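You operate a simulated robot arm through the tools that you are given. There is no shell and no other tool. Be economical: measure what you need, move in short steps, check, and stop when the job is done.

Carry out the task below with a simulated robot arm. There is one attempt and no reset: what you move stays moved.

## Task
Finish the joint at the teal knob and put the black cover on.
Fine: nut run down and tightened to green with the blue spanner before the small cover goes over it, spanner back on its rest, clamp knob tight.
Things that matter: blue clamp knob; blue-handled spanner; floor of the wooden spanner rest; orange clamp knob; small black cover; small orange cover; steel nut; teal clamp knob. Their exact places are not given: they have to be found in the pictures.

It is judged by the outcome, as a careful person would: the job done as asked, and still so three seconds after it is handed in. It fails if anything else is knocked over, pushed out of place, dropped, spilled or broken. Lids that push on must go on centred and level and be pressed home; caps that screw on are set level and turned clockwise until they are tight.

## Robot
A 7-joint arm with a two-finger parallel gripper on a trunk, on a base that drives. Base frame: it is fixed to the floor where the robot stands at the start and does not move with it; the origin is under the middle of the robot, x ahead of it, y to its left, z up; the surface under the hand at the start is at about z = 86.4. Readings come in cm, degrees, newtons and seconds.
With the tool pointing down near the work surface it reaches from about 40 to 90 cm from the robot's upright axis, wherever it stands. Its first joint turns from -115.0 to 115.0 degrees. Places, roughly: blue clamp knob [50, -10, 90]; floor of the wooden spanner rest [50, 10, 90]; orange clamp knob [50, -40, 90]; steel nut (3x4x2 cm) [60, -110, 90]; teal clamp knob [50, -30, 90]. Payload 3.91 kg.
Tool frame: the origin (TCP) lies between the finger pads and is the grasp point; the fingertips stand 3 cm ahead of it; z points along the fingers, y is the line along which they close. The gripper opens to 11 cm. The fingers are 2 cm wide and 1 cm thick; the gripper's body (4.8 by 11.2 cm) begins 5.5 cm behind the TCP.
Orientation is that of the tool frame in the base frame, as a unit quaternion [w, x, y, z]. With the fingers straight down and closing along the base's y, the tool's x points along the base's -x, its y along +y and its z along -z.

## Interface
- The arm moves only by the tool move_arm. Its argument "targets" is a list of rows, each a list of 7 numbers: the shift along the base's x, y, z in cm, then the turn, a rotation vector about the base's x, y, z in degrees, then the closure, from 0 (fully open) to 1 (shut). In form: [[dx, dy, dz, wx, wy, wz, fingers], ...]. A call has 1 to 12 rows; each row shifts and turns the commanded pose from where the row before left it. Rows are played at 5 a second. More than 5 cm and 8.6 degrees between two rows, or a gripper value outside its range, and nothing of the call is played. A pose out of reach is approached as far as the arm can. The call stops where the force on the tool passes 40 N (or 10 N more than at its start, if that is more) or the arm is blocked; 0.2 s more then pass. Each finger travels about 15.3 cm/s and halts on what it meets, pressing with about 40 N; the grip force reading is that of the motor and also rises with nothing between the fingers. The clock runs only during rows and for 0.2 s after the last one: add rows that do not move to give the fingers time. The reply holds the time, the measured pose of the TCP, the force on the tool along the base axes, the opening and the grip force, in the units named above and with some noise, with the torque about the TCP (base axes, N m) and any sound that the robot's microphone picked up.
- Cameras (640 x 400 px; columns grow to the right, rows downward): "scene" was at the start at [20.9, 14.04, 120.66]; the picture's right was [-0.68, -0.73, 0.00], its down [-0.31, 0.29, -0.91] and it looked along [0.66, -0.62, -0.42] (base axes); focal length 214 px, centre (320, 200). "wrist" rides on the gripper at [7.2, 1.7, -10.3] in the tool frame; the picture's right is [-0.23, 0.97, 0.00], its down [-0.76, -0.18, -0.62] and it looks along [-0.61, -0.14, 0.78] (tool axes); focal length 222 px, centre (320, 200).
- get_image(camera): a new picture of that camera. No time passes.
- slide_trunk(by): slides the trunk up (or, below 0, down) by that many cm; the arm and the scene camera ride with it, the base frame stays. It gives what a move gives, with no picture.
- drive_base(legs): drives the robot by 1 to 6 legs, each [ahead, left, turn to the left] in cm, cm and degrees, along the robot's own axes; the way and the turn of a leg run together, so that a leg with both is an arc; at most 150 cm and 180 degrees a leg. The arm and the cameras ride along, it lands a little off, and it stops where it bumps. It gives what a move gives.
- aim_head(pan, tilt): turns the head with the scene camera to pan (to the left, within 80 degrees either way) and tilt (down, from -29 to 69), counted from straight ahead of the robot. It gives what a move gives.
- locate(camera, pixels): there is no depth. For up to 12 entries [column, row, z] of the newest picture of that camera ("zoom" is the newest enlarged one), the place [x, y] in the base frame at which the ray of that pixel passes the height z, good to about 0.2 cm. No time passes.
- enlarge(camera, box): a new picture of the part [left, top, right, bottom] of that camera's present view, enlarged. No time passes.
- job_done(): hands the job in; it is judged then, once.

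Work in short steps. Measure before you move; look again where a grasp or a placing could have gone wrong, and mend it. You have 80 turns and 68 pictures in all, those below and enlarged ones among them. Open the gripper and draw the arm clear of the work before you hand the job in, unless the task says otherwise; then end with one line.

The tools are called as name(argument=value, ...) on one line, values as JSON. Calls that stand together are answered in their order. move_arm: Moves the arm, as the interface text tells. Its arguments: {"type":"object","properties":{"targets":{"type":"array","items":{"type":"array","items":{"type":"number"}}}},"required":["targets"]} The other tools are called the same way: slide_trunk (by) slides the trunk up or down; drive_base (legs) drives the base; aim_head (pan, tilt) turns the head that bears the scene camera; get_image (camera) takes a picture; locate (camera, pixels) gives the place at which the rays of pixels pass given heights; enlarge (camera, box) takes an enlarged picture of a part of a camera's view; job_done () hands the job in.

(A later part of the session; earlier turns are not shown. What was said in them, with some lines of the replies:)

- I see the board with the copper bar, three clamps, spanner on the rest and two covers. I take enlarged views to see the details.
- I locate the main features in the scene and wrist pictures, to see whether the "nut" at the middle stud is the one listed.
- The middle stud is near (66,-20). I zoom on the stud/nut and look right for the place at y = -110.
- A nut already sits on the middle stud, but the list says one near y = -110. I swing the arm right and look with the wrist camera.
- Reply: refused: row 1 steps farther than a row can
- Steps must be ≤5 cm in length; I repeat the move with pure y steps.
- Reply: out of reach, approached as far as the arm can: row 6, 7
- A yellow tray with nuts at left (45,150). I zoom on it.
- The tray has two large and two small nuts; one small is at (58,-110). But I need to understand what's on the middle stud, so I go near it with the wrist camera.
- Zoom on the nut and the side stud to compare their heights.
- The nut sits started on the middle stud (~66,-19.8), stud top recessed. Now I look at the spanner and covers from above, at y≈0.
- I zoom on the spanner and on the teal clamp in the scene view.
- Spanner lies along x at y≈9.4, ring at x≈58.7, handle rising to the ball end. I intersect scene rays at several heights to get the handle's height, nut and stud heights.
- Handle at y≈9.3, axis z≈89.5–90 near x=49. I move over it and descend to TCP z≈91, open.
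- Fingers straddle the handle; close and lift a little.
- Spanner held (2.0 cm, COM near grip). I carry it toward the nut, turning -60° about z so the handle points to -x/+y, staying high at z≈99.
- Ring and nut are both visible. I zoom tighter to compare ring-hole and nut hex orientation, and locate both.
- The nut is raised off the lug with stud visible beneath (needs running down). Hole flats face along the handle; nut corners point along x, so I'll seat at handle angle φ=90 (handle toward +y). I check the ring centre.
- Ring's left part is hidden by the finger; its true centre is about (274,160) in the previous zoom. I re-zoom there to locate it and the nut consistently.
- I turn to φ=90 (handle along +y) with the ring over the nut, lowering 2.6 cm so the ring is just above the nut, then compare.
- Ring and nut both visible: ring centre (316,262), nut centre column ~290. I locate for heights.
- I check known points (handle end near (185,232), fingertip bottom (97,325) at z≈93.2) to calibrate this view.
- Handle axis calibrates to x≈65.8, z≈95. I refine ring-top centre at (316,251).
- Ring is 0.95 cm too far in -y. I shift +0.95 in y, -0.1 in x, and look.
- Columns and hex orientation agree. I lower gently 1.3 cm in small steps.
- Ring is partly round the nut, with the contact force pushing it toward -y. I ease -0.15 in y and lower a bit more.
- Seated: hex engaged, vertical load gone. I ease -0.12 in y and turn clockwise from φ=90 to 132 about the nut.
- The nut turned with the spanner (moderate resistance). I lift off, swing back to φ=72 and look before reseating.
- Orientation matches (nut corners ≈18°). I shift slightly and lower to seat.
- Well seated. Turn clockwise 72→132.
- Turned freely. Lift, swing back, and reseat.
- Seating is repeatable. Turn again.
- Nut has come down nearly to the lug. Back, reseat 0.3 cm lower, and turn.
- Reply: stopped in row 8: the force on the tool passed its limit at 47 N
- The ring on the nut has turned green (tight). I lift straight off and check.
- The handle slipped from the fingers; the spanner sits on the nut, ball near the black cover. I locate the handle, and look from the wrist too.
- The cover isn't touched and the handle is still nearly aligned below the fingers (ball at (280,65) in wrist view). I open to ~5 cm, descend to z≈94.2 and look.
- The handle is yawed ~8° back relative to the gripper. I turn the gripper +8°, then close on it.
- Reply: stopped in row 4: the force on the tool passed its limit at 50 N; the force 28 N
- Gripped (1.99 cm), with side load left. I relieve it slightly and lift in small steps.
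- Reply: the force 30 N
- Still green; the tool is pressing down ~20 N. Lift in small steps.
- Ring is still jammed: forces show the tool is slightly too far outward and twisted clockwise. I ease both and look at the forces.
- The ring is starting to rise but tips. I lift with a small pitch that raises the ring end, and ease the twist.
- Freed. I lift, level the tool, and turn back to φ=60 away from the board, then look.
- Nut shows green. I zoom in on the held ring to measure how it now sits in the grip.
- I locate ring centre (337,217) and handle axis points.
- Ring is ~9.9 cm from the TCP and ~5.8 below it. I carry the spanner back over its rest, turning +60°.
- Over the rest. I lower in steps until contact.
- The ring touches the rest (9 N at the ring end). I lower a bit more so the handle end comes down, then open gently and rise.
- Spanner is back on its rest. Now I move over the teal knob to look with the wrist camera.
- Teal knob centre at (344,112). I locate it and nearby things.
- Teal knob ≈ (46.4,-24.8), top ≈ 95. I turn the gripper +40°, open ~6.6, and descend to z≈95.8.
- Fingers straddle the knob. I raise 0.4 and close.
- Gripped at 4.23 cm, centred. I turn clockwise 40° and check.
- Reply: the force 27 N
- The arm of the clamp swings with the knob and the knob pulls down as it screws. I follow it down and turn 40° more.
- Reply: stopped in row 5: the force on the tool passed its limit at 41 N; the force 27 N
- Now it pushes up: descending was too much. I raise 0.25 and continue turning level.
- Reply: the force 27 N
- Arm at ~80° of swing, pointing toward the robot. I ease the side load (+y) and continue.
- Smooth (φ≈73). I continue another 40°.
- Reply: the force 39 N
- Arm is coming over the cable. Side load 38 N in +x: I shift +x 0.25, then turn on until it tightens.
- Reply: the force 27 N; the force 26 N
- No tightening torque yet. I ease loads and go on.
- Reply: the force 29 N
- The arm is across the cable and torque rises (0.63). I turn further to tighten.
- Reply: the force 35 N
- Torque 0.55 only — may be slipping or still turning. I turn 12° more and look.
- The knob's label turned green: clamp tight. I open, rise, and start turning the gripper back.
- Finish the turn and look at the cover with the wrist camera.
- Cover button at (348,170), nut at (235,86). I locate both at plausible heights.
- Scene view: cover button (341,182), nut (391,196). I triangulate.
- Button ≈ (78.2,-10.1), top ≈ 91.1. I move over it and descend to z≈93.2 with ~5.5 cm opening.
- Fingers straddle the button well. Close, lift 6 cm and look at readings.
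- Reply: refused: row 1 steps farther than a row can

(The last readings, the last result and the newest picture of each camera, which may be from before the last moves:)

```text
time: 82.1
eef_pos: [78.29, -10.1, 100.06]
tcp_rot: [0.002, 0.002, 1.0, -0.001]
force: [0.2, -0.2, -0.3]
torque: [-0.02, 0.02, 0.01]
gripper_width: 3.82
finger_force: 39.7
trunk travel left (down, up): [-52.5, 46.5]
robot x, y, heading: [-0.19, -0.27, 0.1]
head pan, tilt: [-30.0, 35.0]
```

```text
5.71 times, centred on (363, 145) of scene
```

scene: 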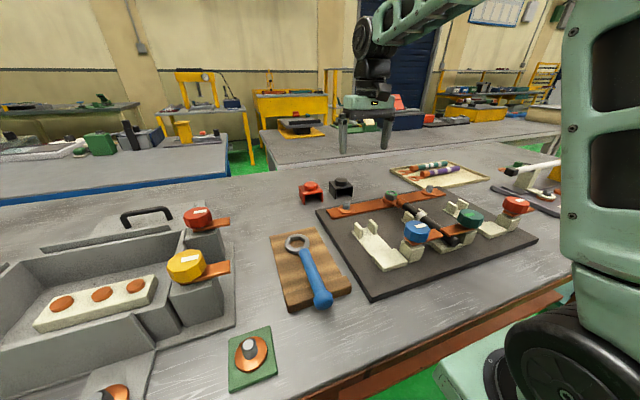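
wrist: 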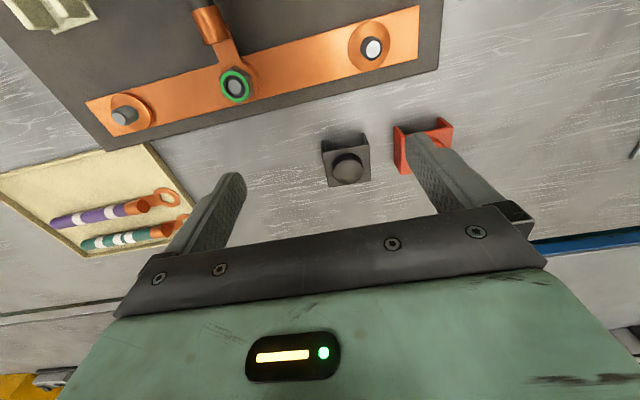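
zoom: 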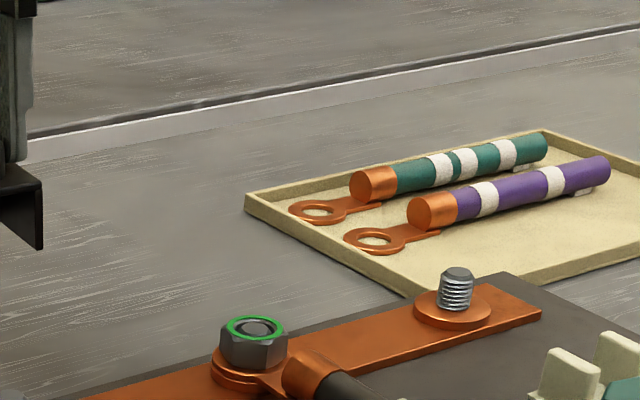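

The move was refused for length; cover is held (3.8 cm). I check the nut position and go over it in four rows, then lower a little.

locate(camera="zoom", pixels=[[255, 328, 91.4], [457, 273, 91]])

move_arm(targets=[[-3.15, -2.45, 0, 0, 0, 0, 1], [-3.15, -2.45, 0, 0, 0, 0, 1], [-3.15, -2.45, 0, 0, 0, 0, 1], [-3.15, -2.45, 0, 0, 0, 0, 1], [0, 0, -1.0, 0, 0, 0, 1], [0, 0, 0, 0, 0, 0, 1]])

enlarge(camera="scene", box=[315, 120, 395, 180])

```text
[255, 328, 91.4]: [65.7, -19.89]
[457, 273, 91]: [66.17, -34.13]
```

```text
time: 83.5
eef_pos: [65.6, -20.04, 99.06]
tcp_rot: [0.002, 0.0, 1.0, 0.0]
force: [-0.4, 0.3, -0.7]
torque: [0.02, -0.01, 0.0]
gripper_width: 3.82
finger_force: 39.6
trunk travel left (down, up): [-52.5, 46.5]
robot x, y, heading: [-0.06, 0.05, 0.1]
head pan, tilt: [-30.0, 35.0]
```

```text
6.67 times, centred on (355, 150) of scene
```

zoom: 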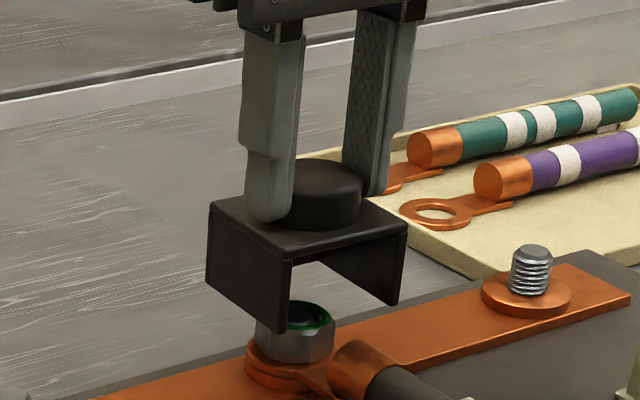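

I locate the cover's lower corners at z≈92.55 to check centring over the nut (65.7,-19.9).

locate(camera="zoom", pixels=[[284, 332, 92.55], [391, 305, 92.55], [208, 282, 92.55], [299, 293, 92.55], [288, 258, 96.2], [407, 226, 96.2], [208, 205, 96.2], [328, 182, 97.5]])

```text
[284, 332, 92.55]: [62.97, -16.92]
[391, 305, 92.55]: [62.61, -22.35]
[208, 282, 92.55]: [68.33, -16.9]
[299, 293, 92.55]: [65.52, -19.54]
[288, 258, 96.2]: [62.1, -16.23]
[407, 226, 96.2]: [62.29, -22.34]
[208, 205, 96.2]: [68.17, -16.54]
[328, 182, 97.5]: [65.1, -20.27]
```

Cover is centred within ~0.2 cm and square. I shift +0.1 in x and lower until it seats.

move_arm(targets=[[0.12, 0, -1, 0, 0, 0, 1], [0, 0, -1, 0, 0, 0, 1], [0, 0, -0.7, 0, 0, 0, 1], [0, 0, -0.4, 0, 0, 0, 1], [0, 0, 0, 0, 0, 0, 1]])

```text
time: 84.7
eef_pos: [65.85, -19.85, 96.01]
tcp_rot: [0.0, 0.001, 1.0, 0.0]
force: [-0.4, 0.7, -0.1]
torque: [0.01, -0.01, -0.02]
gripper_width: 3.81
finger_force: 40.0
trunk travel left (down, up): [-52.5, 46.5]
robot x, y, heading: [-0.3, 0.1, -0.1]
head pan, tilt: [-30.0, 35.0]
```

Free so far (bottom ≈ 89.5). I continue down slowly.

move_arm(targets=[[0, 0, -0.3, 0, 0, 0, 1], [0, 0, -0.3, 0, 0, 0, 1], [0, 0, -0.3, 0, 0, 0, 1], [0, 0, -0.2, 0, 0, 0, 1], [0, 0, 0, 0, 0, 0, 1]])

```text
time: 85.9
eef_pos: [65.73, -19.82, 95.05]
tcp_rot: [0.005, 0.001, 1.0, -0.001]
force: [3.4, 0.9, 38.8]
torque: [0.15, -0.32, 0.12]
gripper_width: 3.79
finger_force: 39.9
trunk travel left (down, up): [-52.5, 46.5]
robot x, y, heading: [-0.18, 0.1, -0.4]
head pan, tilt: [-30.0, 35.0]
```

Contact at 39 N, bottom ≈ 88.55 (about the bar's top). I look.

enlarge(camera="scene", box=[315, 125, 395, 185])

```text
6.67 times, centred on (355, 155) of scene
```

zoom: 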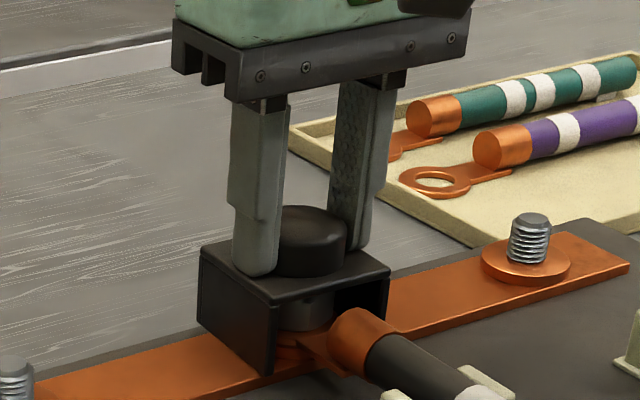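

It sits level on the bar with the lug passing through its open side. One more short push to be sure it is home.

move_arm(targets=[[0, 0, -0.15, 0, 0, 0, 1], [0, 0, -0.15, 0, 0, 0, 1], [0, 0, 0, 0, 0, 0, 1]])

```text
time: 86.3
eef_pos: [65.91, -19.91, 95.12]
tcp_rot: [0.007, 0.001, 1.0, -0.001]
force: [-2.4, 0.7, 20.1]
torque: [0.06, 0.57, 0.02]
gripper_width: 3.8
finger_force: 40.2
trunk travel left (down, up): [-52.5, 46.5]
robot x, y, heading: [-0.15, -0.02, -0.4]
head pan, tilt: [-30.0, 35.0]
stopped in row 2: the force on the tool passed its limit at 51 N (the readings are from after the stop); the commanded pose is now the measured one
```

Hard stop at 51 N with no further travel: home. I release and rise straight up.

move_arm(targets=[[0, 0, 0.05, 0, 0, 0, 0.9], [0, 0, 0, 0, 0, 0, 0.6], [0, 0, 0, 0, 0, 0, 0.45], [0, 0, 2, 0, 0, 0, 0.45], [0, 0, 4, 0, 0, 0, 0.4], [0, 0, 4.5, 0, 0, 0, 0.2], [0, 0, 4.5, 0, 0, 0, 0], [0, 4.5, 0, 0, 0, 0, 0], [0, 4.5, 0, 0, 0, 0, 0], [0, 4.5, 0, 0, 0, 0, 0], [0, 0, 0, 0, 0, 0, 0]])

enlarge(camera="scene", box=[240, 110, 460, 270])

```text
time: 88.7
eef_pos: [65.87, -6.25, 110.1]
tcp_rot: [0.005, 0.002, 1.0, 0.001]
force: [0.9, -0.6, -0.9]
torque: [0.03, 0.01, 0.04]
gripper_width: 11.0
finger_force: 0.0
trunk travel left (down, up): [-52.5, 46.5]
robot x, y, heading: [-0.24, -0.04, -0.4]
head pan, tilt: [-30.0, 35.0]
```

```text
2.50 times, centred on (350, 190) of scene
```

zoom: 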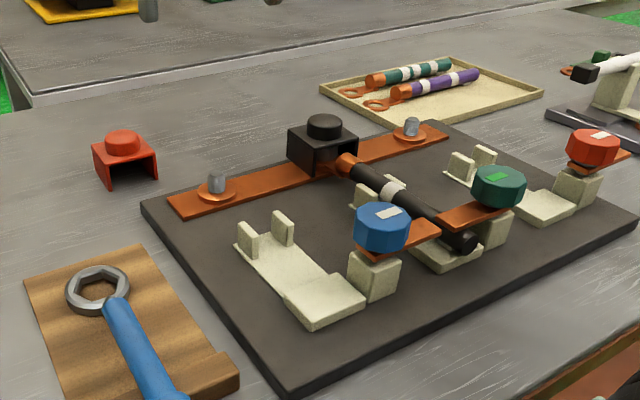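

All in order: cover level over the nut, teal knob green with its arm across the cable, spanner on its rest, arm clear. I hand the job in.

job_done()

```text
The job is handed in.
```

The joint at the teal knob is finished and handed in: the nut is tight (green), the teal clamp knob is tight (green), the black cover is pressed home over the nut, and the spanner is back on its rest.
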